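You operate a simulated robot arm through the tools that you are given. There is no shell and no other tool. Be economical: measure what you need, move in short steps, check, and stop when the job is done.

Carry out the task below with a simulated robot arm. There is one attempt and no reset: what you move stays moved.

## Task
Clamp the small roller between its stops, its black ring at N7.
Fine: slide each stop up to the roller, then lock it with the knob at N22 or N23.

Only the result counts: the job must be done as asked and must still hold three seconds after the hand-in. Knocking over, shifting, dropping, spilling or breaking anything else fails it.

## Robot
A 6-joint arm with a two-finger parallel gripper, fixed in place. Base frame: the origin is at the foot of the arm, x ahead of it, y to its left, z up; the work surface is at about z = 0.808. Units: m, rad, N and s.
With the tool pointing down near the work surface it reaches from about 0.24 to 0.64 m from the base axis. Its first joint turns from -1.152 to 1.152 rad. Payload 2.7 kg.
The TCP is the grasp point between the finger pads, 0.023 m short of the fingertips. In the tool frame z runs along the fingers and y along their closing line. Largest opening 0.094 m; finger width 0.038, thickness 0.01; the body of the gripper, 0.054 by 0.096 m, starts 0.039 m behind the TCP.
Orientation is that of the tool frame in the base frame, as a unit quaternion [x, y, z, w]. With the fingers straight down and closing along the base's y, the tool's x points along the base's -x, its y along +y and its z along -z.

## Interface
- The arm moves only by the tool drive_tool. Its argument "series" is a list of rows, each a list of 3 entries, a list of its own where there are three numbers: the shift along the tool's x, y, z in m, then the turn, a rotation vector about the tool's x, y, z in rad, then the finger opening in m, from 0 to 0.094. In form: [[[tx, ty, tz], [wx, wy, wz], grip], ...]. A call has 1 to 8 rows; each row is the pose to reach, as a shift and turn from the pose commanded when the call began, along the tool's axes at that moment. A row lasts 0.2 s, in which the tool goes at most 0.05 m and 0.15 rad; a call with a longer step from one row to the next is refused whole, and so is a gripper value outside its range. Where a pose cannot be reached the arm comes as near as it can. A force on the tool above 40 N (or 10 N above the force at the start of the call, whichever is more), or a blocked arm, ends the call early, and 0.2 s more pass. The fingers move at their own pace (about 0.045 m/s each) and stop on an object; they squeeze with about 22 N. The grip force told is the motor's: it shows also when the fingers shut on nothing. Time passes only in rows, and 0.2 s behind the last, so rows that repeat a pose let the fingers close. The reply holds the time, the measured pose of the TCP, the force on the tool along the base axes, the opening and the grip force, in the units named above and with some noise.
- Cameras (640 x 400 px; columns grow to the right, rows downward): "scene" is fixed at [0.0933, -0.4361, 1.4135]; the picture's right is [0.70, -0.71, 0.00], its down [-0.37, -0.36, -0.85] and it looks along [0.61, 0.60, -0.52] (base axes); focal length 327 px, centre (320, 200). "wrist" rides on the gripper at [-0.039, 0, -0.044] in the tool frame; the picture's right is [0.00, -1.00, 0.00], its down [0.97, 0.00, -0.24] and it looks along [0.24, 0.00, 0.97] (tool axes); focal length 218 px, centre (320, 200). There is no depth. A picture from a camera that has moved, and an enlarged one, comes with that camera's place and axes in the base frame and with its lens. The place of the scene camera against the robot may be out by one fixed shift of up to 0.012 m in any direction.
- snapshot(camera): a new picture of that camera. The clock stands still meanwhile.
- close_up(camera, box): a new picture of the part [left, top, right, bottom] of that camera's present view, enlarged. The clock stands still meanwhile.
- finish_job(): hands the job in; it is judged then, once.

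Work in short steps. Places have to be worked out from the pictures, the camera data and where the tool is seen: move nearer, look again, correct. Check each grasp and each placing, and mend what went wrong. You have 120 turns and 68 pictures in all, those below and enlarged ones among them. Open the gripper and draw the arm clear of the work before you hand the job in, unless the task says otherwise; then end with one line.

The tools are called after ">>>" by a JSON object that holds its "api" and its "payload". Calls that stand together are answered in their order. drive_tool: Moves the arm, as the interface text tells. Its arguments: {"type":"object","properties":{"series":{"type":"array","items":{"type":"array"}}},"required":["series"]} The other tools are called the same way: snapshot (camera) takes a picture; close_up (camera, box) takes an enlarged picture of a part of a camera's view; finish_job () hands the job in.

At the start:

```text
t: 0.0
eef_pos: [0.4428, 0.0787, 1.0847]
tool_rot: [0.0, 1.0, 0.0, 0.0]
ft_force: [0.0, -0.1, -1.4]
grip_width: 0.0939
grasp_force: 0.2
```

scene: 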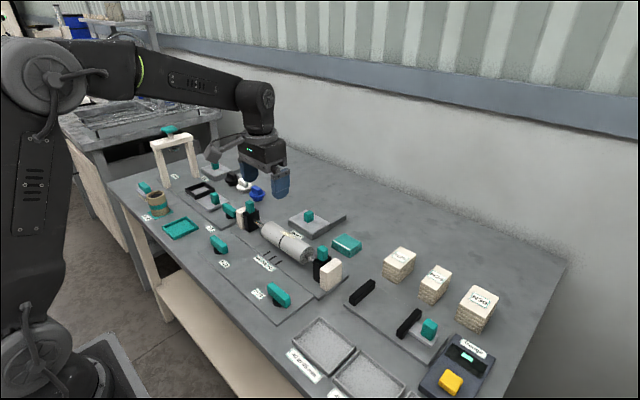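
wrist: 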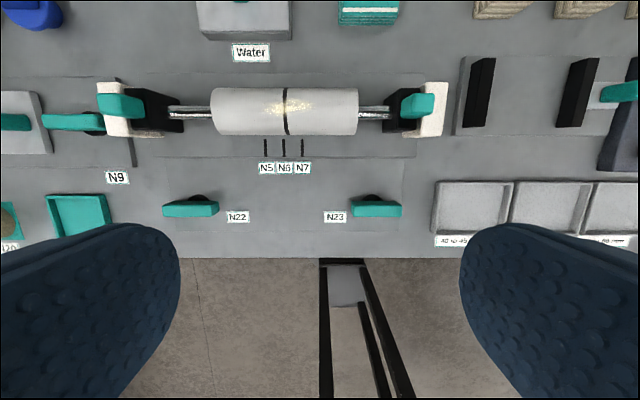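

The roller sits in a frame with two sliding stops, and knobs N22 and N23 are in front of it. I'll enlarge both views to see the mechanism.

>>> {"api": "close_up", "payload": {"camera": "wrist", "box": [80, 60, 460, 260]}}

>>> {"api": "close_up", "payload": {"camera": "scene", "box": [190, 180, 370, 320]}}

```text
1.68 times, centred on (270, 160) of wrist
camera zoom: at [0.481, 0.0793, 1.1293], right [0.0, -1.0, 0.0], down [-0.97, 0.0, 0.24], along [-0.24, 0.0, -0.97], focal length 368 px, centre (404, 267)
```

zoom: 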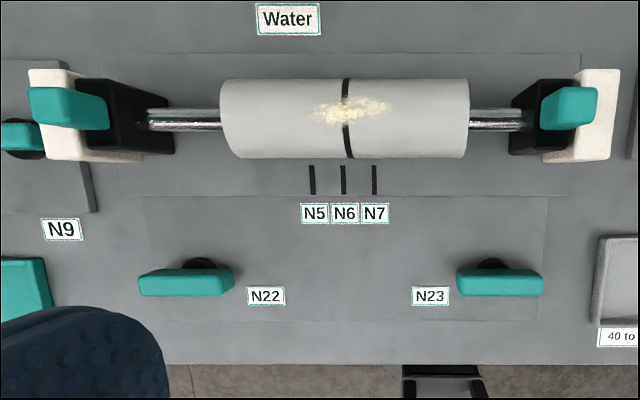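

```text
2.86 times, centred on (280, 250) of scene
camera zoom: at [0.0933, -0.4361, 1.4135], right [0.7, -0.71, 0.0], down [-0.37, -0.36, -0.85], along [0.61, 0.6, -0.52], focal length 934 px, centre (434, 57)
```

zoom: 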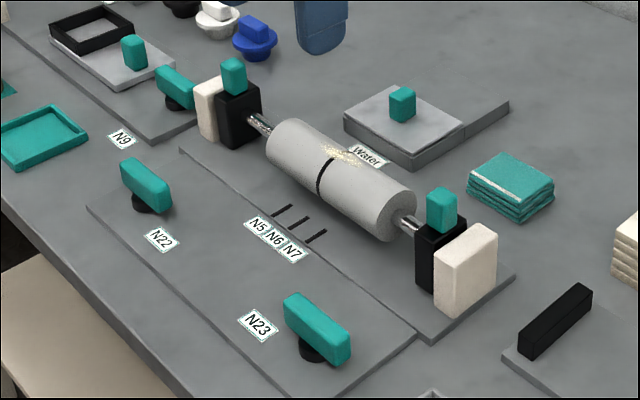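

The roller rides on a shaft between two sliding black stops with teal handles. The ring looks to be between N6 and N7. I'll put the wrist camera at N7's y (about 0.1045) so parallax drops out of the comparison.

>>> {"api": "drive_tool", "payload": {"series": [[[0, 0.0255, 0], [0, 0, 0], 0.094], [[0, 0.0255, 0], [0, 0, 0], 0.094]]}}

>>> {"api": "close_up", "payload": {"camera": "wrist", "box": [220, 60, 420, 185]}}

>>> {"api": "close_up", "payload": {"camera": "scene", "box": [230, 190, 350, 300]}}

```text
t: 0.6
eef_pos: [0.4427, 0.1054, 1.0846]
tool_rot: [-0.001, 1.0, 0.0, 0.001]
ft_force: [0.1, -0.8, -0.4]
grip_width: 0.0943
grasp_force: 0.0
```

```text
3.20 times, centred on (320, 122) of wrist
camera zoom: at [0.4824, 0.1055, 1.129], right [0.0, -1.0, 0.0], down [-0.97, 0.0, 0.24], along [-0.24, 0.0, -0.97], focal length 698 px, centre (320, 448)
```

zoom: 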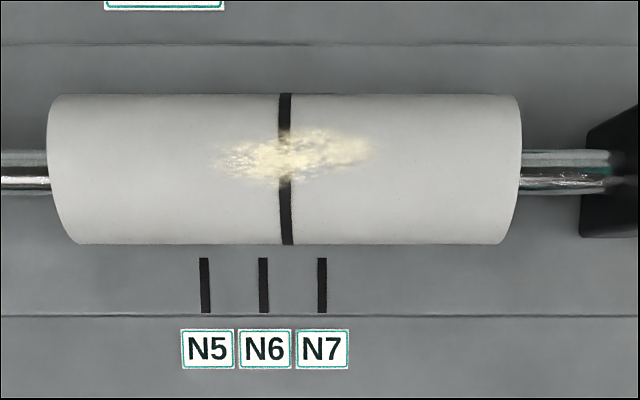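

```text
3.64 times, centred on (290, 245) of scene
camera zoom: at [0.0933, -0.4361, 1.4135], right [0.7, -0.71, 0.0], down [-0.37, -0.36, -0.85], along [0.61, 0.6, -0.52], focal length 1188 px, centre (429, 36)
```

zoom: 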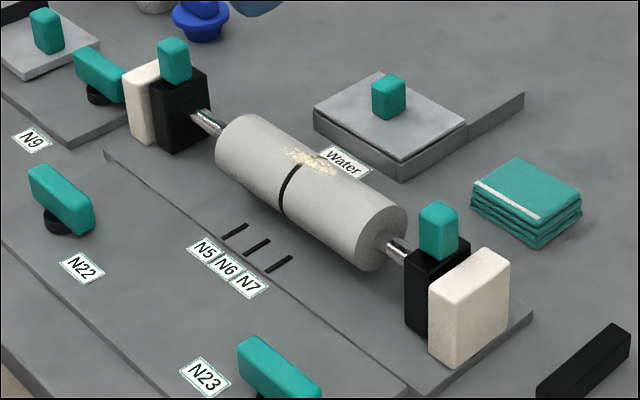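

The ring is at y≈0.118 and N7 at y≈0.1046, so the roller has to move about 13 mm towards -y. That means pushing with the left stop, so I'll hover over its handle.

>>> {"api": "drive_tool", "payload": {"series": [[[-0.02, 0.04, 0.0], [0, 0, 0], 0.094], [[-0.04, 0.08, 0.02], [0, 0, 0], 0.094], [[-0.06, 0.12, 0.04], [0, 0, 0], 0.094], [[-0.075, 0.155, 0.05], [0, 0, 0], 0.094], [[-0.075, 0.155, 0.05], [0, 0, 0], 0.094]]}}

>>> {"api": "snapshot", "payload": {"camera": "wrist"}}

>>> {"api": "snapshot", "payload": {"camera": "scene"}}

```text
t: 1.8
eef_pos: [0.5165, 0.2587, 1.0329]
tool_rot: [0.001, 1.0, 0.0, 0.0]
ft_force: [-0.6, 1.0, 0.1]
grip_width: 0.0939
grasp_force: 0.1
```

```text
61 pictures are left
camera wrist: at [0.5556, 0.26, 1.079], right [0.0, -1.0, 0.0], down [-0.97, 0.0, 0.24], along [-0.24, 0.0, -0.97], focal length 218 px, centre (320, 200)
```

wrist: 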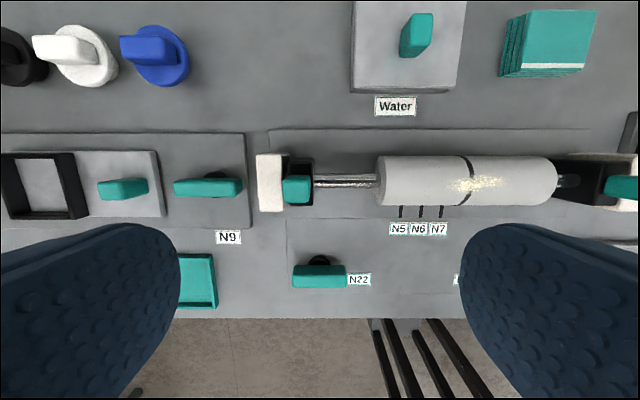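

```text
60 pictures are left
```

scene: 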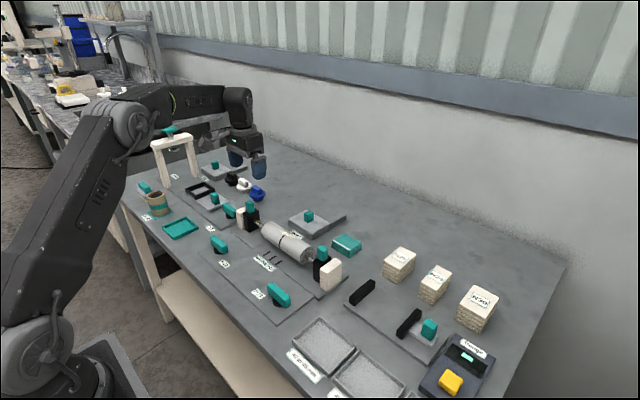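

The left handle top is at roughly x 0.521, y 0.279, z 0.90. I'll come down above it in stages.

>>> {"api": "drive_tool", "payload": {"series": [[[-0.004, 0.019, 0.03], [0, 0, 0], 0.094], [[-0.004, 0.019, 0.07], [0, 0, 0], 0.094], [[-0.004, 0.019, 0.09], [0, 0, 0], 0.094], [[-0.004, 0.019, 0.09], [0, 0, 0], 0.094]]}}

>>> {"api": "snapshot", "payload": {"camera": "wrist"}}

>>> {"api": "close_up", "payload": {"camera": "scene", "box": [200, 130, 320, 250]}}

```text
t: 2.8
eef_pos: [0.5225, 0.2784, 0.9433]
tool_rot: [0.0, 1.0, 0.0, 0.0]
ft_force: [0.0, -0.4, 0.5]
grip_width: 0.0937
grasp_force: 0.1
```

```text
59 pictures are left
camera wrist: at [0.5611, 0.2788, 0.9879], right [0.0, -1.0, 0.0], down [-0.97, 0.0, 0.24], along [-0.24, 0.0, -0.97], focal length 218 px, centre (320, 200)
```

wrist: 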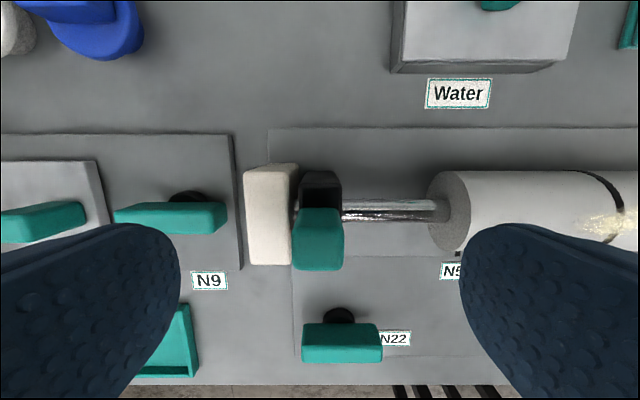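

```text
3.33 times, centred on (260, 190) of scene
camera zoom: at [0.0933, -0.4361, 1.4135], right [0.7, -0.71, 0.0], down [-0.37, -0.36, -0.85], along [0.61, 0.6, -0.52], focal length 1089 px, centre (520, 233)
```

zoom: 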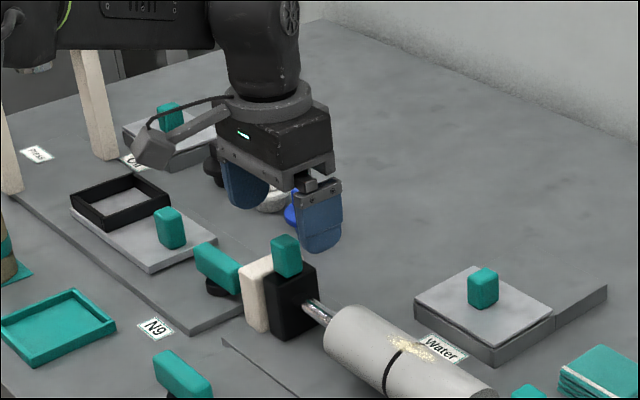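

The handle is centred between the fingers. I'll descend with the tips just above the block top, then close.

>>> {"api": "drive_tool", "payload": {"series": [[[0.001, 0, 0.02], [0, 0, 0], 0.094], [[0.001, 0, 0.038], [0, 0, 0], 0.094], [[0.001, 0, 0.038], [0, 0, 0], 0.094]]}}

>>> {"api": "close_up", "payload": {"camera": "scene", "box": [200, 170, 300, 250]}}

>>> {"api": "snapshot", "payload": {"camera": "wrist"}}

```text
t: 3.6
eef_pos: [0.5216, 0.2778, 0.9056]
tool_rot: [0.0, 1.0, 0.0, 0.0]
ft_force: [0.2, 0.1, 0.9]
grip_width: 0.0941
grasp_force: 0.0
```

```text
5.00 times, centred on (250, 210) of scene
camera zoom: at [0.0933, -0.4361, 1.4135], right [0.7, -0.71, 0.0], down [-0.37, -0.36, -0.85], along [0.61, 0.6, -0.52], focal length 1634 px, centre (670, 150)
```

zoom: 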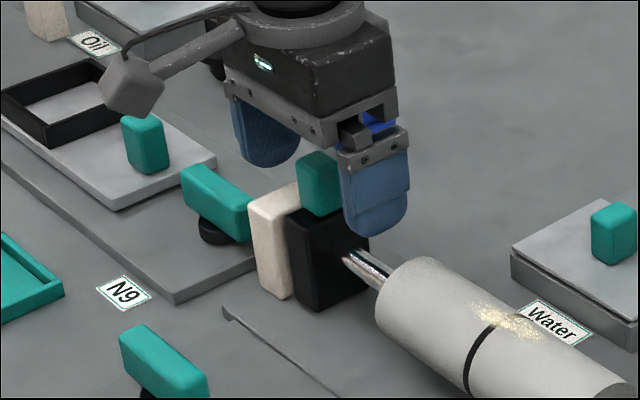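

```text
56 pictures are left
camera wrist: at [0.5605, 0.2784, 0.9505], right [0.0, -1.0, 0.0], down [-0.97, 0.0, 0.24], along [-0.24, 0.0, -0.97], focal length 218 px, centre (320, 200)
```

wrist: 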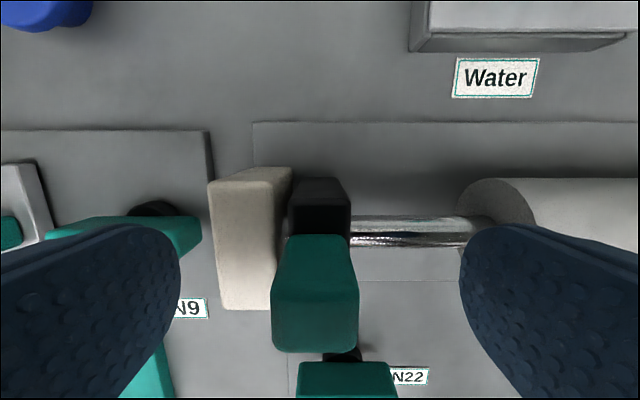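

The tips (z≈0.883) seem to be a little above the block top (about 0.875), with the handle between the fingers. I'll raise 3 mm for margin and close.

>>> {"api": "drive_tool", "payload": {"series": [[[0.001, 0, -0.003], [0, 0, 0], 0.06], [[0.001, 0, -0.003], [0, 0, 0], 0.035], [[0.001, 0, -0.003], [0, 0, 0], 0.01], [[0.001, 0, -0.003], [0, 0, 0], 0.01], [[0.001, 0, -0.003], [0, 0, 0], 0.01]]}}

>>> {"api": "close_up", "payload": {"camera": "scene", "box": [200, 170, 300, 250]}}

```text
t: 4.8
eef_pos: [0.5198, 0.2771, 0.9099]
tool_rot: [0.0, 1.0, 0.0, 0.001]
ft_force: [-1.7, 0.3, -0.9]
grip_width: 0.022
grasp_force: 38.1
```

```text
5.00 times, centred on (250, 210) of scene
camera zoom: at [0.0932, -0.4361, 1.4135], right [0.7, -0.71, 0.0], down [-0.37, -0.36, -0.85], along [0.61, 0.6, -0.52], focal length 1634 px, centre (670, 150)
```

zoom: 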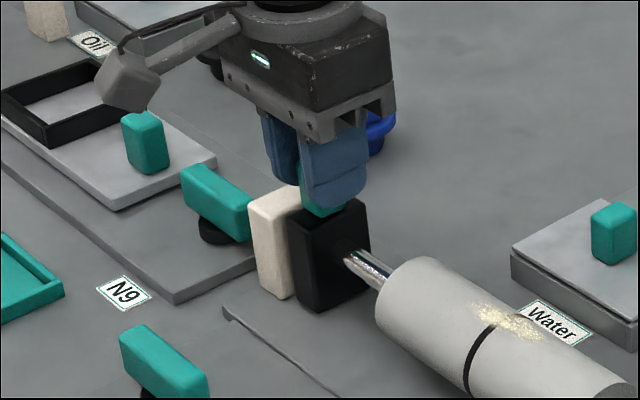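

I have the handle, 22 mm wide. I'll slide the stop gently 30 mm towards -y while watching the force.

>>> {"api": "drive_tool", "payload": {"series": [[[0, -0.005, 0], [0, 0, 0], 0.01], [[0, -0.012, 0], [0, 0, 0], 0.01], [[0, -0.018, 0], [0, 0, 0], 0.01], [[0, -0.024, 0], [0, 0, 0], 0.01], [[0, -0.03, 0], [0, 0, 0], 0.01], [[0, -0.03, 0], [0, 0, 0], 0.01]]}}

>>> {"api": "close_up", "payload": {"camera": "scene", "box": [200, 170, 320, 270]}}

>>> {"api": "snapshot", "payload": {"camera": "wrist"}}

```text
t: 6.2
eef_pos: [0.5197, 0.2482, 0.9102]
tool_rot: [0.0, 1.0, 0.0, 0.002]
ft_force: [10.1, 0.3, -1.6]
grip_width: 0.0218
grasp_force: 44.7
```

```text
4.00 times, centred on (260, 220) of scene
camera zoom: at [0.0936, -0.4361, 1.4135], right [0.7, -0.71, 0.0], down [-0.37, -0.36, -0.85], along [0.61, 0.6, -0.52], focal length 1307 px, centre (560, 120)
```

zoom: 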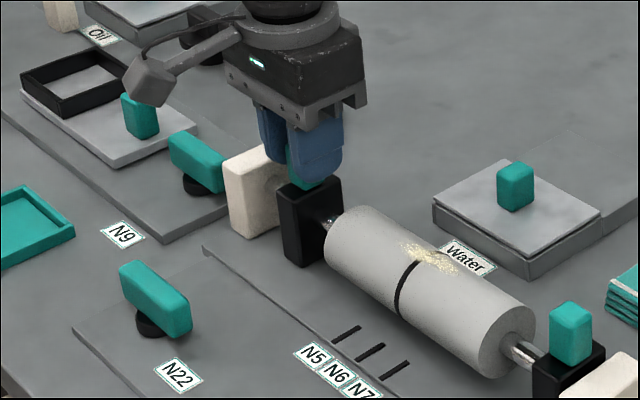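

```text
53 pictures are left
camera wrist: at [0.5589, 0.2483, 0.9544], right [0.0, -1.0, 0.0], down [-0.97, 0.0, 0.24], along [-0.24, 0.0, -0.97], focal length 218 px, centre (320, 200)
```

wrist: 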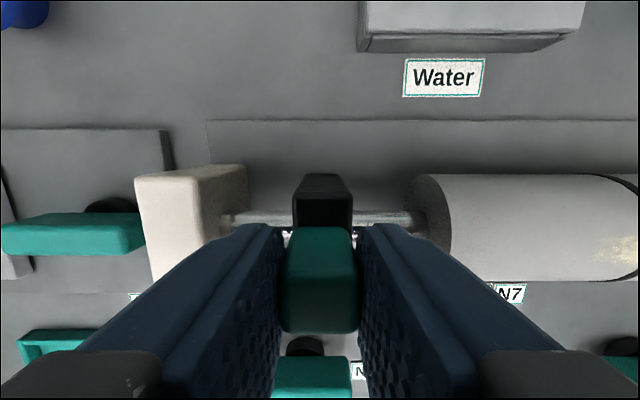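

The stop slides freely, and the 10 N in x just means my grip is slightly off its guide line. I'll relax that and slide closer to the roller.

>>> {"api": "drive_tool", "payload": {"series": [[[-0.001, -0.006, 0], [0, 0, 0], 0.01], [[-0.001, -0.012, 0], [0, 0, 0], 0.01], [[-0.001, -0.018, 0], [0, 0, 0], 0.01], [[-0.001, -0.024, 0], [0, 0, 0], 0.01], [[-0.001, -0.028, 0], [0, 0, 0], 0.01], [[-0.001, -0.028, 0], [0, 0, 0], 0.01]]}}

>>> {"api": "close_up", "payload": {"camera": "scene", "box": [230, 190, 330, 270]}}

>>> {"api": "close_up", "payload": {"camera": "wrist", "box": [240, 130, 560, 330]}}

```text
t: 7.6
eef_pos: [0.5194, 0.2202, 0.9104]
tool_rot: [0.0, 1.0, 0.0, 0.0]
ft_force: [2.4, 0.5, 7.3]
grip_width: 0.0218
grasp_force: 45.1
```

```text
5.00 times, centred on (280, 230) of scene
camera zoom: at [0.0932, -0.4361, 1.4135], right [0.7, -0.71, 0.0], down [-0.37, -0.36, -0.85], along [0.61, 0.6, -0.52], focal length 1634 px, centre (520, 50)
```

zoom: 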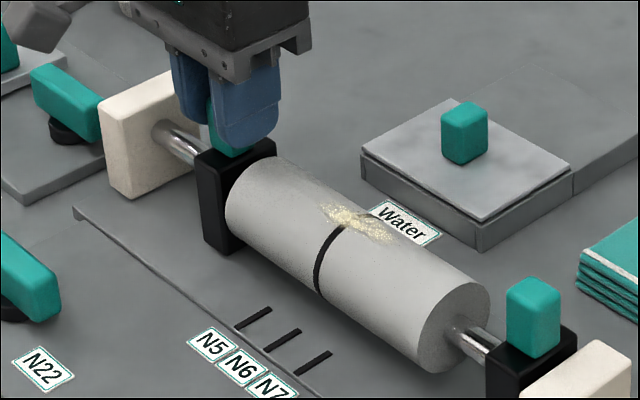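

```text
2.00 times, centred on (400, 230) of wrist
camera zoom: at [0.559, 0.2205, 0.9543], right [0.0, -1.0, 0.0], down [-0.97, 0.0, 0.24], along [-0.24, 0.0, -0.97], focal length 436 px, centre (160, 140)
```

zoom: 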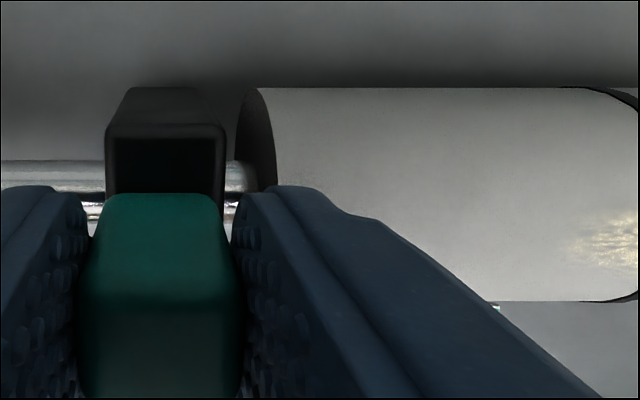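

There's about 7 mm of gap left. The upward force of 7 N on the tool could be a fingertip touching the roller, so I'll release, rise 5 mm and regrip higher on the handle.

>>> {"api": "drive_tool", "payload": {"series": [[[0, 0, 0], [0, 0, 0], 0.03], [[0, 0, -0.005], [0, 0, 0], 0.03], [[0, 0, -0.005], [0, 0, 0], 0.01], [[0, 0, -0.005], [0, 0, 0], 0.01]]}}

>>> {"api": "close_up", "payload": {"camera": "scene", "box": [230, 190, 330, 270]}}

```text
t: 8.6
eef_pos: [0.5191, 0.2205, 0.9133]
tool_rot: [-0.001, 1.0, -0.001, -0.001]
ft_force: [1.5, -0.9, -3.8]
grip_width: 0.0219
grasp_force: 44.5
```

```text
5.00 times, centred on (280, 230) of scene
camera zoom: at [0.0934, -0.4361, 1.4135], right [0.7, -0.71, 0.0], down [-0.37, -0.36, -0.85], along [0.61, 0.6, -0.52], focal length 1634 px, centre (520, 50)
```

zoom: 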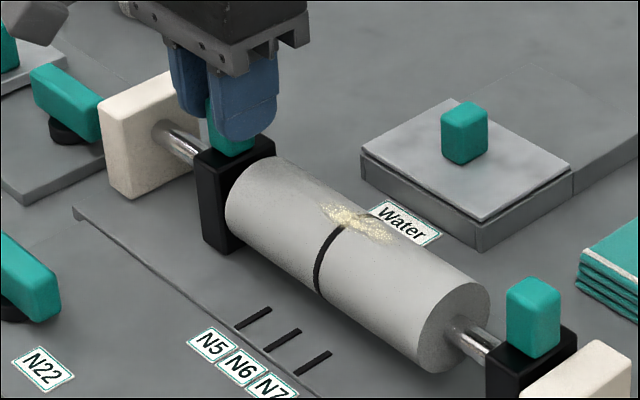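

Regripped with the handle still held. I'll push on in small steps to y≈0.206.

>>> {"api": "drive_tool", "payload": {"series": [[[0, -0.004, 0], [0, 0, 0], 0.01], [[0, -0.008, 0], [0, 0, 0], 0.01], [[0, -0.011, 0], [0, 0, 0], 0.01], [[0, -0.014, 0], [0, 0, 0], 0.01], [[0, -0.014, 0], [0, 0, 0], 0.01]]}}

>>> {"api": "close_up", "payload": {"camera": "scene", "box": [230, 190, 330, 270]}}

>>> {"api": "close_up", "payload": {"camera": "wrist", "box": [240, 130, 560, 330]}}

```text
t: 9.8
eef_pos: [0.5201, 0.2065, 0.9131]
tool_rot: [0.0, 1.0, 0.0, -0.001]
ft_force: [-8.2, 2.5, -10.0]
grip_width: 0.0216
grasp_force: 44.6
```

```text
5.00 times, centred on (280, 230) of scene
camera zoom: at [0.0932, -0.436, 1.4135], right [0.7, -0.71, 0.0], down [-0.37, -0.36, -0.85], along [0.61, 0.6, -0.52], focal length 1634 px, centre (520, 50)
```

zoom: 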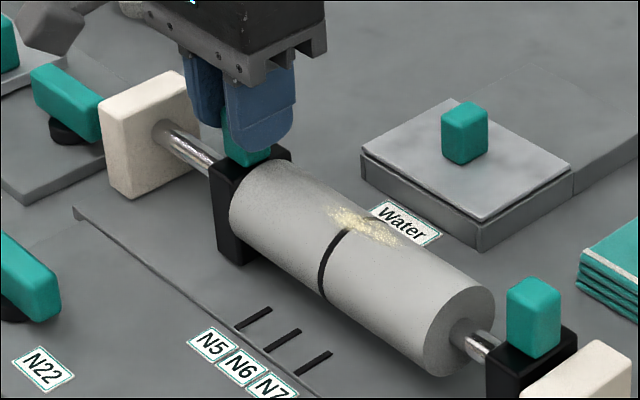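

```text
2.00 times, centred on (400, 230) of wrist
camera zoom: at [0.5587, 0.207, 0.9584], right [0.0, -1.0, 0.0], down [-0.97, 0.0, 0.24], along [-0.24, 0.0, -0.97], focal length 436 px, centre (160, 140)
```

zoom: 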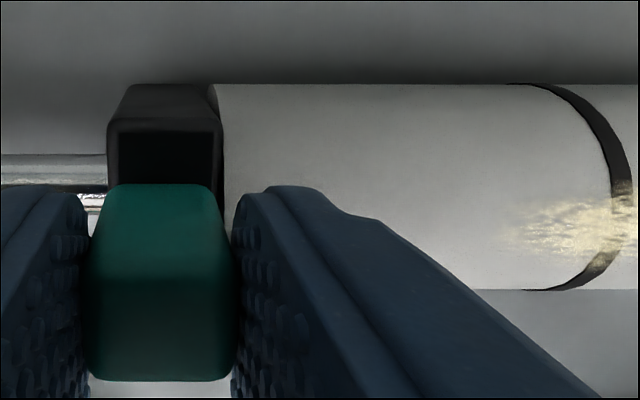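

The stop is touching the roller and has moved it about 4 mm. I'll push 7 mm more, then let go and measure from above N7.

>>> {"api": "drive_tool", "payload": {"series": [[[0, -0.0025, 0], [0, 0, 0], 0.01], [[0, -0.005, 0], [0, 0, 0], 0.01], [[0, -0.007, 0], [0, 0, 0], 0.01], [[0, -0.007, 0], [0, 0, 0], 0.01], [[0, -0.007, 0], [0, 0, 0], 0.03], [[0, -0.007, -0.03], [0, 0, 0], 0.035], [[0.035, -0.05, -0.06], [0, 0, 0], 0.06], [[0.05, -0.095, -0.06], [0, 0, 0], 0.06]]}}

>>> {"api": "snapshot", "payload": {"camera": "wrist"}}

```text
refused: row 7 steps farther than a row can; nothing moved
```

```text
47 pictures are left
camera wrist: at [0.5587, 0.207, 0.9584], right [0.0, -1.0, 0.0], down [-0.97, 0.0, 0.24], along [-0.24, 0.0, -0.97], focal length 218 px, centre (320, 200)
```

wrist: 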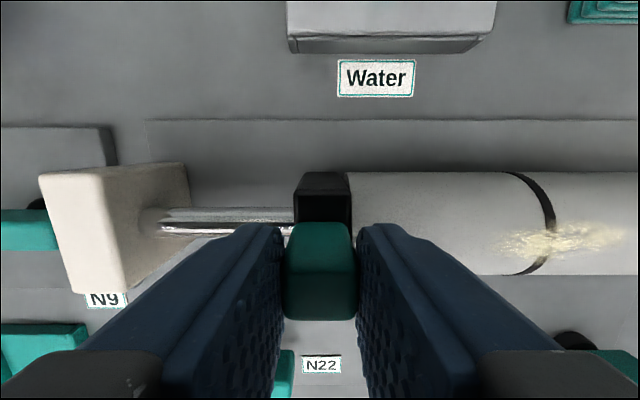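

The call was refused because one step was too long. I'll do the push and release on their own first.

>>> {"api": "drive_tool", "payload": {"series": [[[0, -0.0025, 0], [0, 0, 0], 0.01], [[0, -0.005, 0], [0, 0, 0], 0.01], [[0, -0.007, 0], [0, 0, 0], 0.01], [[0, -0.007, 0], [0, 0, 0], 0.01], [[0, -0.007, 0], [0, 0, 0], 0.035], [[0, -0.007, -0.03], [0, 0, 0], 0.04], [[0, -0.007, -0.07], [0, 0, 0], 0.06]]}}

```text
t: 11.4
eef_pos: [0.5208, 0.1991, 0.9854]
tool_rot: [0.0, 1.0, 0.0, 0.001]
ft_force: [0.4, 0.1, -0.4]
grip_width: 0.0599
grasp_force: 0.0
```

Next I'll put the wrist camera exactly over N7's y.

>>> {"api": "drive_tool", "payload": {"series": [[[0.02, -0.03, -0.02], [0, 0, 0], 0.06], [[0.035, -0.065, -0.04], [0, 0, 0], 0.06], [[0.05, -0.0945, -0.05], [0, 0, 0], 0.06], [[0.05, -0.0945, -0.05], [0, 0, 0], 0.06]]}}

>>> {"api": "close_up", "payload": {"camera": "wrist", "box": [220, 60, 420, 185]}}

```text
t: 12.4
eef_pos: [0.4701, 0.1045, 1.0339]
tool_rot: [0.0, 1.0, 0.0, 0.0]
ft_force: [1.3, -0.8, 0.2]
grip_width: 0.0603
grasp_force: 0.1
```

```text
3.20 times, centred on (320, 122) of wrist
camera zoom: at [0.5091, 0.1059, 1.0788], right [0.0, -1.0, 0.0], down [-0.97, 0.0, 0.24], along [-0.24, 0.0, -0.97], focal length 698 px, centre (320, 448)
```

zoom: 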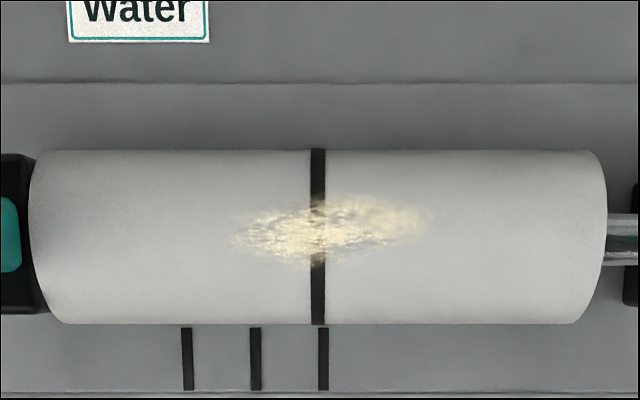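

The ring is still about 2 mm short of N7. I'll go back over the handle the same way, regrip and push 2 mm more.

>>> {"api": "drive_tool", "payload": {"series": [[[-0.02, 0.035, 0.01], [0, 0, 0], 0.05], [[-0.04, 0.07, 0.02], [0, 0, 0], 0.05], [[-0.05, 0.0945, 0.05], [0, 0, 0], 0.05], [[-0.05, 0.0945, 0.09], [0, 0, 0], 0.05], [[-0.05, 0.0945, 0.119], [0, 0, 0], 0.05], [[-0.05, 0.0945, 0.12], [0, 0, 0], 0.05]]}}

>>> {"api": "drive_tool", "payload": {"series": [[[0, 0, 0], [0, 0, 0], 0.01], [[0, 0, 0], [0, 0, 0], 0.01], [[0, -0.001, 0], [0, 0, 0], 0.01], [[0, -0.002, 0], [0, 0, 0], 0.01], [[0, -0.002, 0], [0, 0, 0], 0.01], [[0, -0.002, 0], [0, 0, 0], 0.01]]}}

>>> {"api": "drive_tool", "payload": {"series": [[[0, 0, 0], [0, 0, 0], 0.045], [[0, 0, 0], [0, 0, 0], 0.045], [[0, 0, -0.04], [0, 0, 0], 0.045], [[0, 0, -0.07], [0, 0, 0], 0.045], [[0.02, -0.03, -0.09], [0, 0, 0], 0.06], [[0.035, -0.065, -0.11], [0, 0, 0], 0.06], [[0.05, -0.0925, -0.12], [0, 0, 0], 0.06], [[0.05, -0.0925, -0.12], [0, 0, 0], 0.06]]}}

>>> {"api": "close_up", "payload": {"camera": "wrist", "box": [220, 60, 420, 185]}}

```text
t: 13.8
eef_pos: [0.5199, 0.1998, 0.9117]
tool_rot: [0.0, 1.0, 0.0, 0.0]
ft_force: [-0.3, 0.8, -0.7]
grip_width: 0.0501
grasp_force: 0.0
```

```text
t: 15.2
eef_pos: [0.519, 0.1975, 0.9136]
tool_rot: [0.0, 1.0, 0.0, -0.001]
ft_force: [-7.2, 1.4, -8.6]
grip_width: 0.0219
grasp_force: 45.2
```

```text
t: 17.0
eef_pos: [0.4678, 0.1056, 1.036]
tool_rot: [0.0, 1.0, 0.0, 0.0]
ft_force: [0.4, 0.3, -0.2]
grip_width: 0.0599
grasp_force: 0.1
```

```text
3.20 times, centred on (320, 122) of wrist
camera zoom: at [0.5073, 0.1058, 1.0798], right [0.0, -1.0, 0.0], down [-0.97, 0.0, 0.24], along [-0.24, 0.0, -0.97], focal length 698 px, centre (320, 448)
```

zoom: 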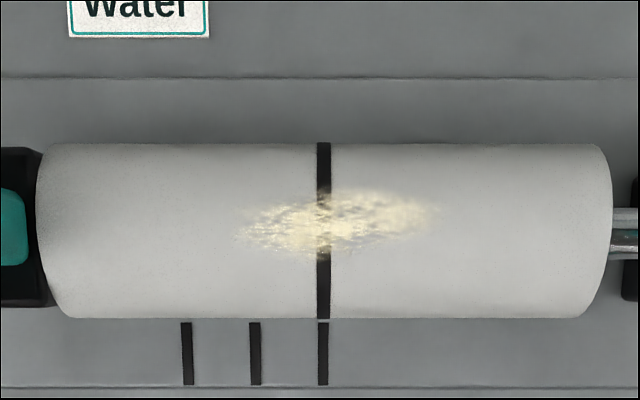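

The ring is on N7 to within measurement error. Next I'll lock the left stop with knob N22, which is at about (0.397, 0.2605) with its top at z≈0.837. I'll hover there and turn the tool 90° so it closes along x.

>>> {"api": "drive_tool", "payload": {"series": [[[0.02, 0.02, 0], [0, 0, 0.14], 0.06], [[0.04, 0.04, 0], [0, 0, 0.28], 0.06], [[0.06, 0.06, 0], [0, 0, 0.42], 0.06], [[0.07, 0.08, 0], [0, 0, 0.56], 0.06], [[0.07, 0.1, 0], [0, 0, 0.7], 0.06], [[0.07, 0.12, 0], [0, 0, 0.84], 0.06], [[0.07, 0.14, 0], [0, 0, 0.98], 0.06], [[0.07, 0.154, 0.02], [0, 0, 1.12], 0.06]]}}

>>> {"api": "drive_tool", "payload": {"series": [[[0, 0, 0], [0, 0, 0.14], 0.06], [[0, 0, 0], [0, 0, 0.28], 0.06], [[0, 0, 0], [0, 0, 0.42], 0.06], [[0, 0, 0], [0, 0, 0.451], 0.06], [[0, 0, 0], [0, 0, 0.451], 0.06]]}}

>>> {"api": "snapshot", "payload": {"camera": "wrist"}}

```text
t: 18.8
eef_pos: [0.3991, 0.2603, 1.0125]
tool_rot: [0.532, 0.847, -0.001, 0.0]
ft_force: [-0.4, 0.7, 0.5]
grip_width: 0.06
grasp_force: 0.1
```

```text
t: 20.0
eef_pos: [0.3996, 0.2592, 1.0146]
tool_rot: [0.708, 0.706, 0.001, 0.0]
ft_force: [-0.6, -0.9, 0.0]
grip_width: 0.0601
grasp_force: 0.0
```

```text
44 pictures are left
camera wrist: at [0.4, 0.2208, 1.0593], right [-1.0, 0.0, 0.0], down [0.0, 0.97, 0.24], along [0.0, 0.24, -0.97], focal length 218 px, centre (320, 200)
```

wrist: 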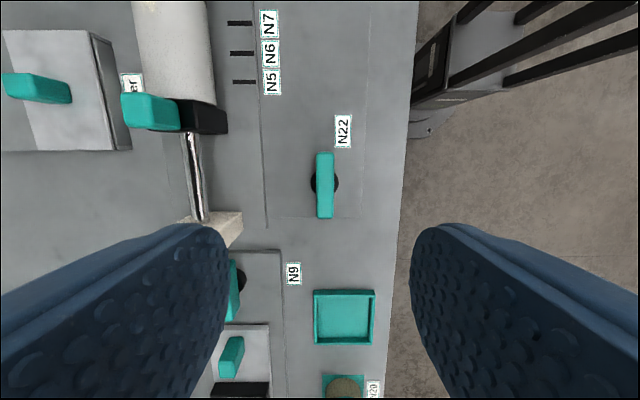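

The knob is at x≈0.396, y≈0.260, right under the gripper. I'll descend around it.

>>> {"api": "drive_tool", "payload": {"series": [[[0.001, -0.0035, 0.045], [0, 0, 0], 0.06], [[0.001, -0.0035, 0.09], [0, 0, 0], 0.06], [[0.001, -0.0035, 0.13], [0, 0, 0], 0.06], [[0.001, -0.0035, 0.16], [0, 0, 0], 0.06], [[0.001, -0.0035, 0.168], [0, 0, 0], 0.06], [[0.001, -0.0035, 0.168], [0, 0, 0], 0.06]]}}

>>> {"api": "snapshot", "payload": {"camera": "wrist"}}

>>> {"api": "close_up", "payload": {"camera": "scene", "box": [170, 190, 270, 270]}}

```text
t: 21.4
eef_pos: [0.3955, 0.2591, 0.8458]
tool_rot: [0.707, 0.707, 0.0, 0.0]
ft_force: [-0.7, -0.9, -0.2]
grip_width: 0.0601
grasp_force: 0.0
```

```text
43 pictures are left
camera wrist: at [0.3965, 0.2208, 0.8911], right [-1.0, 0.0, 0.0], down [0.0, 0.97, 0.24], along [0.0, 0.24, -0.97], focal length 218 px, centre (320, 200)
```

wrist: 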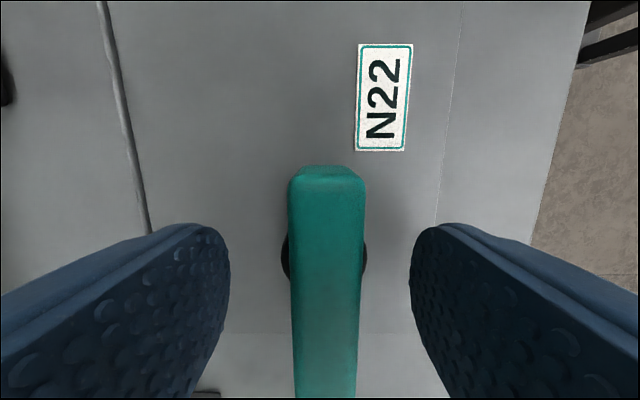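

```text
5.00 times, centred on (220, 230) of scene
camera zoom: at [0.0933, -0.4361, 1.4135], right [0.7, -0.71, 0.0], down [-0.37, -0.36, -0.85], along [0.61, 0.6, -0.52], focal length 1634 px, centre (820, 50)
```

zoom: 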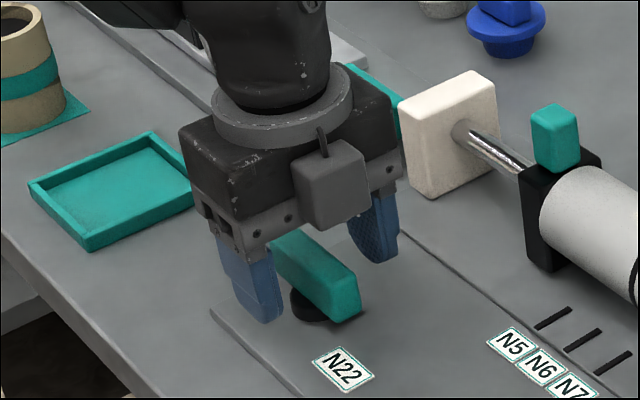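

The lever is between the fingers and the hub is under the TCP. I'll close, then try a small turn one way to feel for a limit.

>>> {"api": "drive_tool", "payload": {"series": [[[0, 0, 0], [0, 0, 0], 0.005], [[0, 0, 0], [0, 0, 0], 0.005], [[0, 0, 0], [0, 0, 0], 0.005], [[0, 0, 0], [0, 0, -0.1], 0.005], [[0, 0, 0], [0, 0, -0.2], 0.005], [[0, 0, 0], [0, 0, -0.3], 0.005], [[0, 0, 0], [0, 0, -0.3], 0.005]]}}

>>> {"api": "snapshot", "payload": {"camera": "wrist"}}

>>> {"api": "close_up", "payload": {"camera": "scene", "box": [170, 190, 270, 270]}}

```text
t: 23.0
eef_pos: [0.3956, 0.259, 0.8469]
tool_rot: [0.592, 0.806, -0.002, -0.001]
ft_force: [-26.4, 2.1, 9.0]
grip_width: 0.0181
grasp_force: 44.7
```

```text
41 pictures are left
camera wrist: at [0.407, 0.2227, 0.8912], right [-0.95, -0.3, 0.0], down [-0.29, 0.93, 0.24], along [-0.07, 0.23, -0.97], focal length 218 px, centre (320, 200)
```

wrist: 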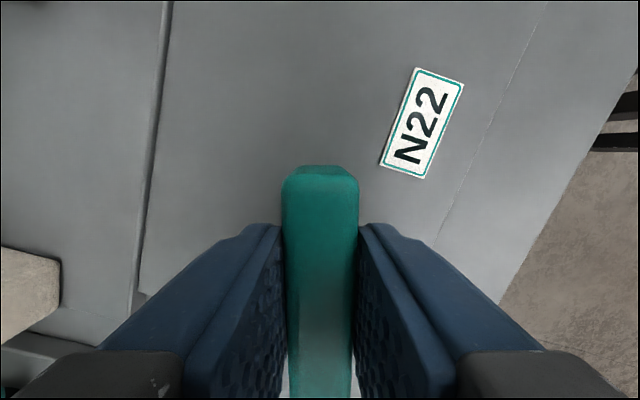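

```text
5.00 times, centred on (220, 230) of scene
camera zoom: at [0.0925, -0.4361, 1.4135], right [0.7, -0.71, 0.0], down [-0.37, -0.36, -0.85], along [0.61, 0.6, -0.52], focal length 1634 px, centre (820, 50)
```

zoom: 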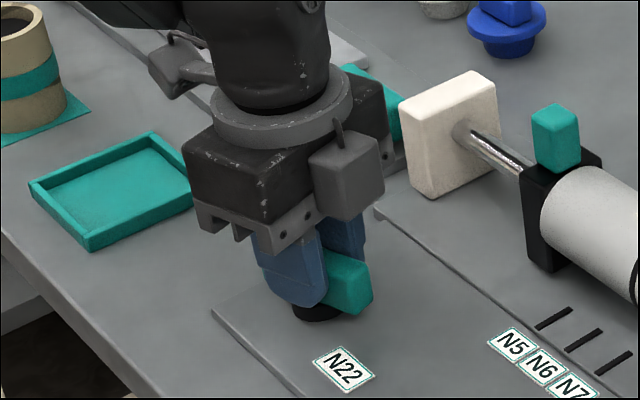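

The lever turns with the gripper. The x force shows I'm about 1–2 mm off the pivot, so I'll correct by that much and keep turning the same way.

>>> {"api": "drive_tool", "payload": {"series": [[[0.0004, -0.0015, 0], [0, 0, 0], 0.005], [[0.0004, -0.0015, 0], [0, 0, -0.12], 0.005], [[0.0004, -0.0015, 0], [0, 0, -0.24], 0.005], [[0.0004, -0.0015, 0], [0, 0, -0.36], 0.005], [[0.0004, -0.0015, 0], [0, 0, -0.48], 0.005], [[0.0004, -0.0015, 0], [0, 0, -0.6], 0.005], [[0.0004, -0.0015, 0], [0, 0, -0.6], 0.005]]}}

>>> {"api": "snapshot", "payload": {"camera": "wrist"}}

```text
t: 24.6
eef_pos: [0.3964, 0.2596, 0.8468]
tool_rot: [0.328, 0.945, 0.0, -0.001]
ft_force: [2.1, 0.1, -5.0]
grip_width: 0.0179
grasp_force: 44.8
```

```text
39 pictures are left
camera wrist: at [0.4261, 0.2359, 0.8912], right [-0.62, -0.78, 0.0], down [-0.76, 0.6, 0.24], along [-0.19, 0.15, -0.97], focal length 218 px, centre (320, 200)
```

wrist: 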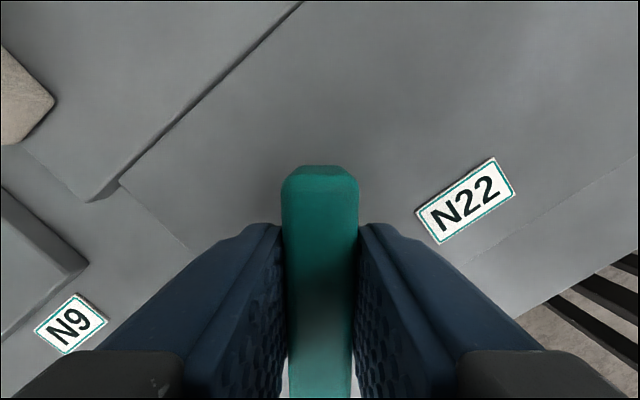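

It's turning freely, 0.9 rad so far. I'll carry on to 90°, checking for a stop.

>>> {"api": "drive_tool", "payload": {"series": [[[0, 0, 0], [0, 0, -0.12], 0.005], [[0, 0, 0], [0, 0, -0.24], 0.005], [[0, 0, 0], [0, 0, -0.36], 0.005], [[0, 0, 0], [0, 0, -0.48], 0.005], [[0, 0, 0], [0, 0, -0.6], 0.005], [[0, 0, 0], [0, 0, -0.67], 0.005], [[0, 0, 0], [0, 0, -0.67], 0.005]]}}

>>> {"api": "snapshot", "payload": {"camera": "wrist"}}

```text
t: 26.2
eef_pos: [0.3955, 0.2595, 0.846]
tool_rot: [0.0, 1.0, 0.001, 0.001]
ft_force: [17.6, -2.3, -14.5]
grip_width: 0.0176
grasp_force: 44.8
```

```text
38 pictures are left
camera wrist: at [0.4347, 0.2606, 0.8912], right [0.0, -1.0, 0.0], down [-0.97, 0.0, 0.24], along [-0.24, 0.0, -0.97], focal length 218 px, centre (320, 200)
```

wrist: 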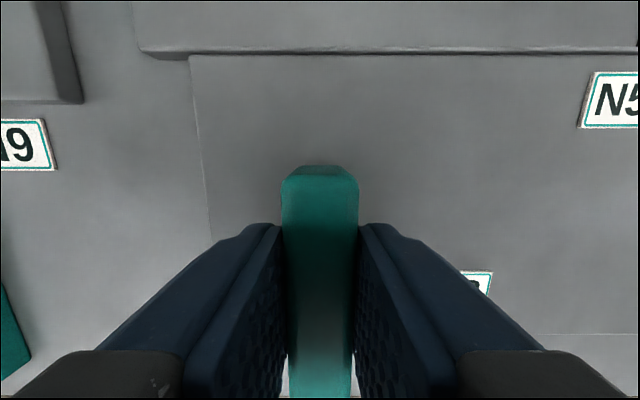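

The lever is now at 90°. I'll push a little further to find out whether there's a limit here.

>>> {"api": "drive_tool", "payload": {"series": [[[0, 0, 0], [0, 0, -0.1], 0.005], [[0, 0, 0], [0, 0, -0.2], 0.005], [[0, 0, 0], [0, 0, -0.2], 0.005]]}}

>>> {"api": "snapshot", "payload": {"camera": "wrist"}}

```text
t: 27.0
eef_pos: [0.3934, 0.2601, 0.8453]
tool_rot: [-0.097, 0.995, 0.001, -0.001]
ft_force: [-2.0, -3.3, -2.0]
grip_width: 0.0255
grasp_force: 44.6
```

```text
37 pictures are left
camera wrist: at [0.4322, 0.2682, 0.8912], right [0.19, -0.98, 0.0], down [-0.95, -0.19, 0.24], along [-0.24, -0.05, -0.97], focal length 218 px, centre (320, 200)
```

wrist: 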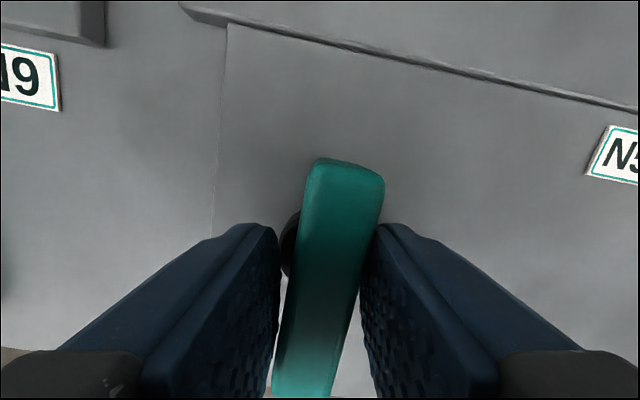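

There's a hard stop at 90°: the lever stayed put while the gripper turned. I'll turn back into line, open, lift off and check that the lever holds.

>>> {"api": "drive_tool", "payload": {"series": [[[0, 0, 0], [0, 0, 0.1], 0.005], [[0, 0, 0], [0, 0, 0.2], 0.005], [[0, 0, 0], [0, 0, 0.2], 0.04], [[0, 0, 0], [0, 0, 0.2], 0.06], [[0, 0, -0.04], [0, 0, 0.2], 0.06], [[0, 0, -0.08], [0, 0, 0.2], 0.06], [[0, 0, -0.12], [0, 0, 0.2], 0.06], [[0, 0, -0.12], [0, 0, 0.2], 0.06]]}}

>>> {"api": "snapshot", "payload": {"camera": "wrist"}}

>>> {"api": "close_up", "payload": {"camera": "scene", "box": [190, 180, 370, 320]}}

```text
t: 28.8
eef_pos: [0.3942, 0.2595, 0.967]
tool_rot: [0.0, 1.0, 0.0, 0.0]
ft_force: [0.2, -0.4, 0.7]
grip_width: 0.0597
grasp_force: 0.1
```

```text
36 pictures are left
camera wrist: at [0.4337, 0.2599, 1.0121], right [0.0, -1.0, 0.0], down [-0.97, 0.0, 0.24], along [-0.24, 0.0, -0.97], focal length 218 px, centre (320, 200)
```

wrist: 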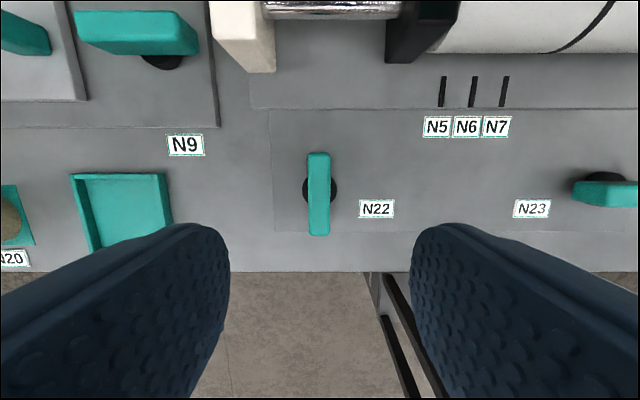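

```text
2.86 times, centred on (280, 250) of scene
camera zoom: at [0.0933, -0.4361, 1.4135], right [0.7, -0.71, 0.0], down [-0.37, -0.36, -0.85], along [0.61, 0.6, -0.52], focal length 934 px, centre (434, 57)
```

zoom: 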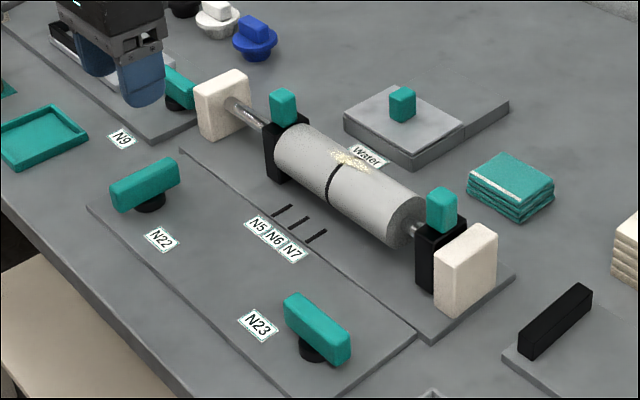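

N22 stays at 90°. Now the right stop, whose handle is near (0.520, -0.016). I'll hover above it.

>>> {"api": "drive_tool", "payload": {"series": [[[-0.018, -0.039, -0.01], [0, 0, 0], 0.06], [[-0.036, -0.078, -0.02], [0, 0, 0], 0.06], [[-0.054, -0.118, -0.02], [0, 0, 0], 0.06], [[-0.072, -0.157, -0.02], [0, 0, 0], 0.06], [[-0.09, -0.197, -0.02], [0, 0, 0], 0.06], [[-0.108, -0.236, -0.02], [0, 0, 0], 0.06], [[-0.126, -0.2755, -0.02], [0, 0, 0], 0.06], [[-0.126, -0.2755, -0.02], [0, 0, 0], 0.06]]}}

>>> {"api": "snapshot", "payload": {"camera": "wrist"}}

```text
t: 30.6
eef_pos: [0.5214, -0.0186, 0.9874]
tool_rot: [0.0, 1.0, -0.001, 0.0]
ft_force: [-0.8, 0.8, 1.0]
grip_width: 0.0602
grasp_force: 0.1
```

```text
34 pictures are left
camera wrist: at [0.5607, -0.0187, 1.0322], right [0.0, -1.0, 0.0], down [-0.97, 0.0, 0.24], along [-0.24, 0.0, -0.97], focal length 218 px, centre (320, 200)
```

wrist: 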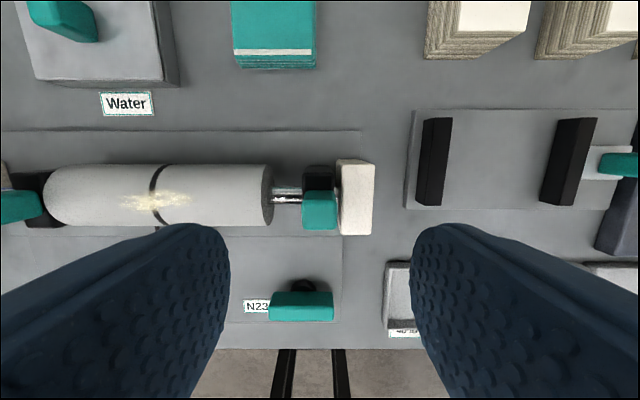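

The handle is right under the TCP at y≈-0.0187. I'll descend to z≈0.912, grip and slide towards the roller; the roller's right end should be around y≈0.02.

>>> {"api": "drive_tool", "payload": {"series": [[[0, 0, 0.04], [0, 0, 0], 0.06], [[0, 0, 0.07], [0, 0, 0], 0.06], [[0, 0, 0.075], [0, 0, 0], 0.06], [[0, 0, 0.075], [0, 0, 0], 0.01], [[0, 0, 0.075], [0, 0, 0], 0.01], [[0, 0, 0.075], [0, 0, 0], 0.01]]}}

>>> {"api": "close_up", "payload": {"camera": "wrist", "box": [80, 130, 400, 330]}}

```text
t: 32.0
eef_pos: [0.5212, -0.0176, 0.9117]
tool_rot: [0.0, 1.0, 0.0, 0.0]
ft_force: [-1.5, 0.1, -2.5]
grip_width: 0.0218
grasp_force: 37.9
```

```text
2.00 times, centred on (240, 230) of wrist
camera zoom: at [0.5597, -0.0169, 0.9565], right [0.0, -1.0, 0.0], down [-0.97, 0.0, 0.24], along [-0.24, 0.0, -0.97], focal length 436 px, centre (480, 140)
```

zoom: 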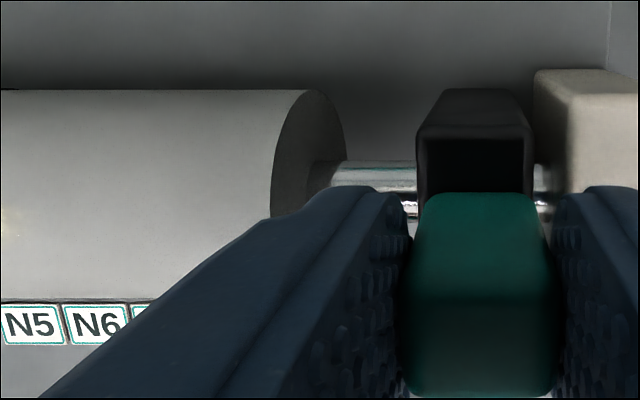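

Gripped. I'll slide 18 mm towards the roller, then creep forward to find contact.

>>> {"api": "drive_tool", "payload": {"series": [[[0, 0.005, 0], [0, 0, 0], 0.01], [[0, 0.01, 0], [0, 0, 0], 0.01], [[0, 0.015, 0], [0, 0, 0], 0.01], [[0, 0.019, 0], [0, 0, 0], 0.01], [[0, 0.019, 0], [0, 0, 0], 0.01]]}}

>>> {"api": "close_up", "payload": {"camera": "wrist", "box": [80, 130, 400, 330]}}

```text
t: 33.2
eef_pos: [0.5216, 0.0015, 0.9119]
tool_rot: [0.0, 1.0, 0.0, 0.0]
ft_force: [-0.3, 0.3, 1.2]
grip_width: 0.0218
grasp_force: 44.9
```

```text
2.00 times, centred on (240, 230) of wrist
camera zoom: at [0.5597, 0.0028, 0.9565], right [0.0, -1.0, 0.0], down [-0.97, 0.0, 0.24], along [-0.24, 0.0, -0.97], focal length 436 px, centre (480, 140)
```

zoom: 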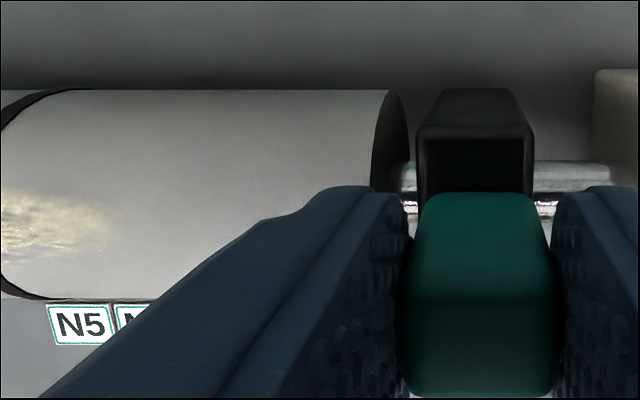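

There's roughly 6–7 mm of gap left. I'll move 4 mm, then creep in.

>>> {"api": "drive_tool", "payload": {"series": [[[0, 0.002, 0], [0, 0, 0], 0.01], [[0, 0.004, 0], [0, 0, 0], 0.01], [[0, 0.0045, 0], [0, 0, 0], 0.01], [[0, 0.0045, 0], [0, 0, 0], 0.01]]}}

>>> {"api": "close_up", "payload": {"camera": "wrist", "box": [180, 150, 340, 250]}}

>>> {"api": "drive_tool", "payload": {"series": [[[0, 0.0005, 0], [0, 0, 0], 0.01], [[0, 0.001, 0], [0, 0, 0], 0.01], [[0, 0.001, 0], [0, 0, 0], 0.01]]}}

>>> {"api": "drive_tool", "payload": {"series": [[[0, 0.0005, 0], [0, 0, 0], 0.01], [[0, 0.001, 0], [0, 0, 0], 0.01], [[0, 0.001, 0], [0, 0, 0], 0.01]]}}

>>> {"api": "close_up", "payload": {"camera": "wrist", "box": [180, 150, 340, 250]}}

```text
t: 34.2
eef_pos: [0.5216, 0.0062, 0.9123]
tool_rot: [0.001, 1.0, 0.0, 0.001]
ft_force: [-6.5, 0.2, 3.1]
grip_width: 0.022
grasp_force: 45.5
```

```text
4.00 times, centred on (260, 200) of wrist
camera zoom: at [0.5597, 0.0075, 0.9565], right [0.0, -1.0, 0.0], down [-0.97, 0.0, 0.24], along [-0.24, 0.0, -0.97], focal length 873 px, centre (560, 200)
```

zoom: 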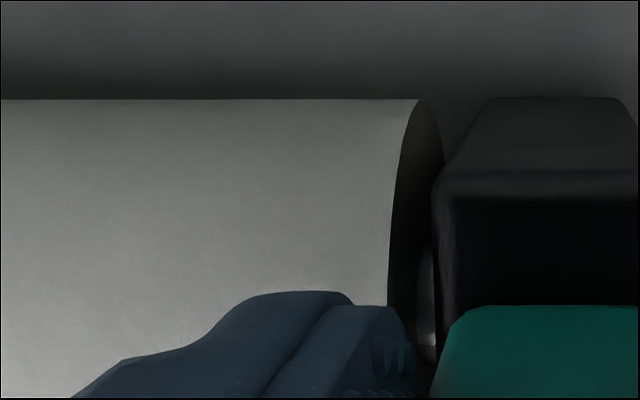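

```text
t: 35.0
eef_pos: [0.5211, 0.0097, 0.9116]
tool_rot: [0.0, 1.0, 0.001, -0.001]
ft_force: [0.0, -0.5, 4.5]
grip_width: 0.0217
grasp_force: 44.9
```

```text
t: 35.8
eef_pos: [0.5206, 0.0099, 0.9112]
tool_rot: [0.001, 1.0, 0.0, 0.0]
ft_force: [-1.0, -0.1, 2.1]
grip_width: 0.0221
grasp_force: 44.9
```

```text
4.00 times, centred on (260, 200) of wrist
camera zoom: at [0.5597, 0.0102, 0.9566], right [0.0, -1.0, 0.0], down [-0.97, 0.0, 0.24], along [-0.24, 0.0, -0.97], focal length 873 px, centre (560, 200)
```

zoom: 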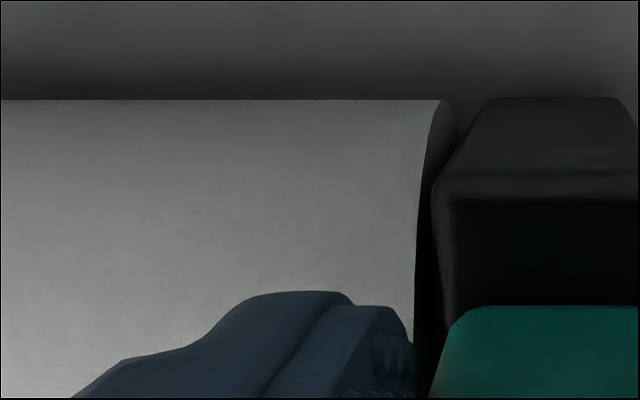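

Still no contact; about 2 mm of gap remains. I'll creep on while watching the y force.

>>> {"api": "drive_tool", "payload": {"series": [[[0, 0.0005, 0], [0, 0, 0], 0.01], [[0, 0.001, 0], [0, 0, 0], 0.01], [[0, 0.001, 0], [0, 0, 0], 0.01]]}}

>>> {"api": "drive_tool", "payload": {"series": [[[0, 0.0005, 0], [0, 0, 0], 0.01], [[0, 0.001, 0], [0, 0, 0], 0.01], [[0, 0.001, 0], [0, 0, 0], 0.01]]}}

>>> {"api": "close_up", "payload": {"camera": "wrist", "box": [180, 150, 340, 250]}}

```text
t: 36.6
eef_pos: [0.5205, 0.0119, 0.9117]
tool_rot: [0.0, 1.0, 0.001, 0.0]
ft_force: [-7.3, 0.1, -2.2]
grip_width: 0.022
grasp_force: 44.8
```

```text
t: 37.4
eef_pos: [0.5214, 0.0118, 0.9116]
tool_rot: [0.001, 1.0, 0.0, -0.001]
ft_force: [-0.1, -7.4, 0.9]
grip_width: 0.0218
grasp_force: 45.4
```

```text
4.00 times, centred on (260, 200) of wrist
camera zoom: at [0.5597, 0.0118, 0.9565], right [0.0, -1.0, 0.0], down [-0.97, 0.0, 0.24], along [-0.24, 0.0, -0.97], focal length 873 px, centre (560, 200)
```

zoom: 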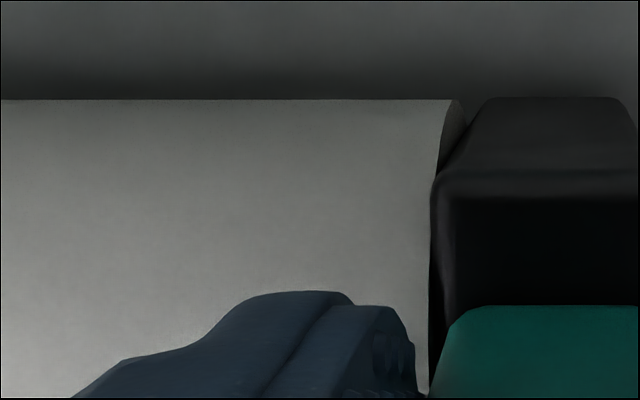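

The y force of -7.4 N and stalled motion mean contact. I'll press half a millimetre more to confirm that the left stop holds.

>>> {"api": "drive_tool", "payload": {"series": [[[0, 0.0005, 0], [0, 0, 0], 0.01], [[0, 0.0005, 0], [0, 0, 0], 0.01], [[0, 0.0005, 0], [0, 0, 0], 0.01]]}}

```text
t: 38.2
eef_pos: [0.5213, 0.012, 0.9112]
tool_rot: [0.0, 1.0, 0.0, 0.001]
ft_force: [1.3, -10.9, 3.6]
grip_width: 0.0222
grasp_force: 45.2
```

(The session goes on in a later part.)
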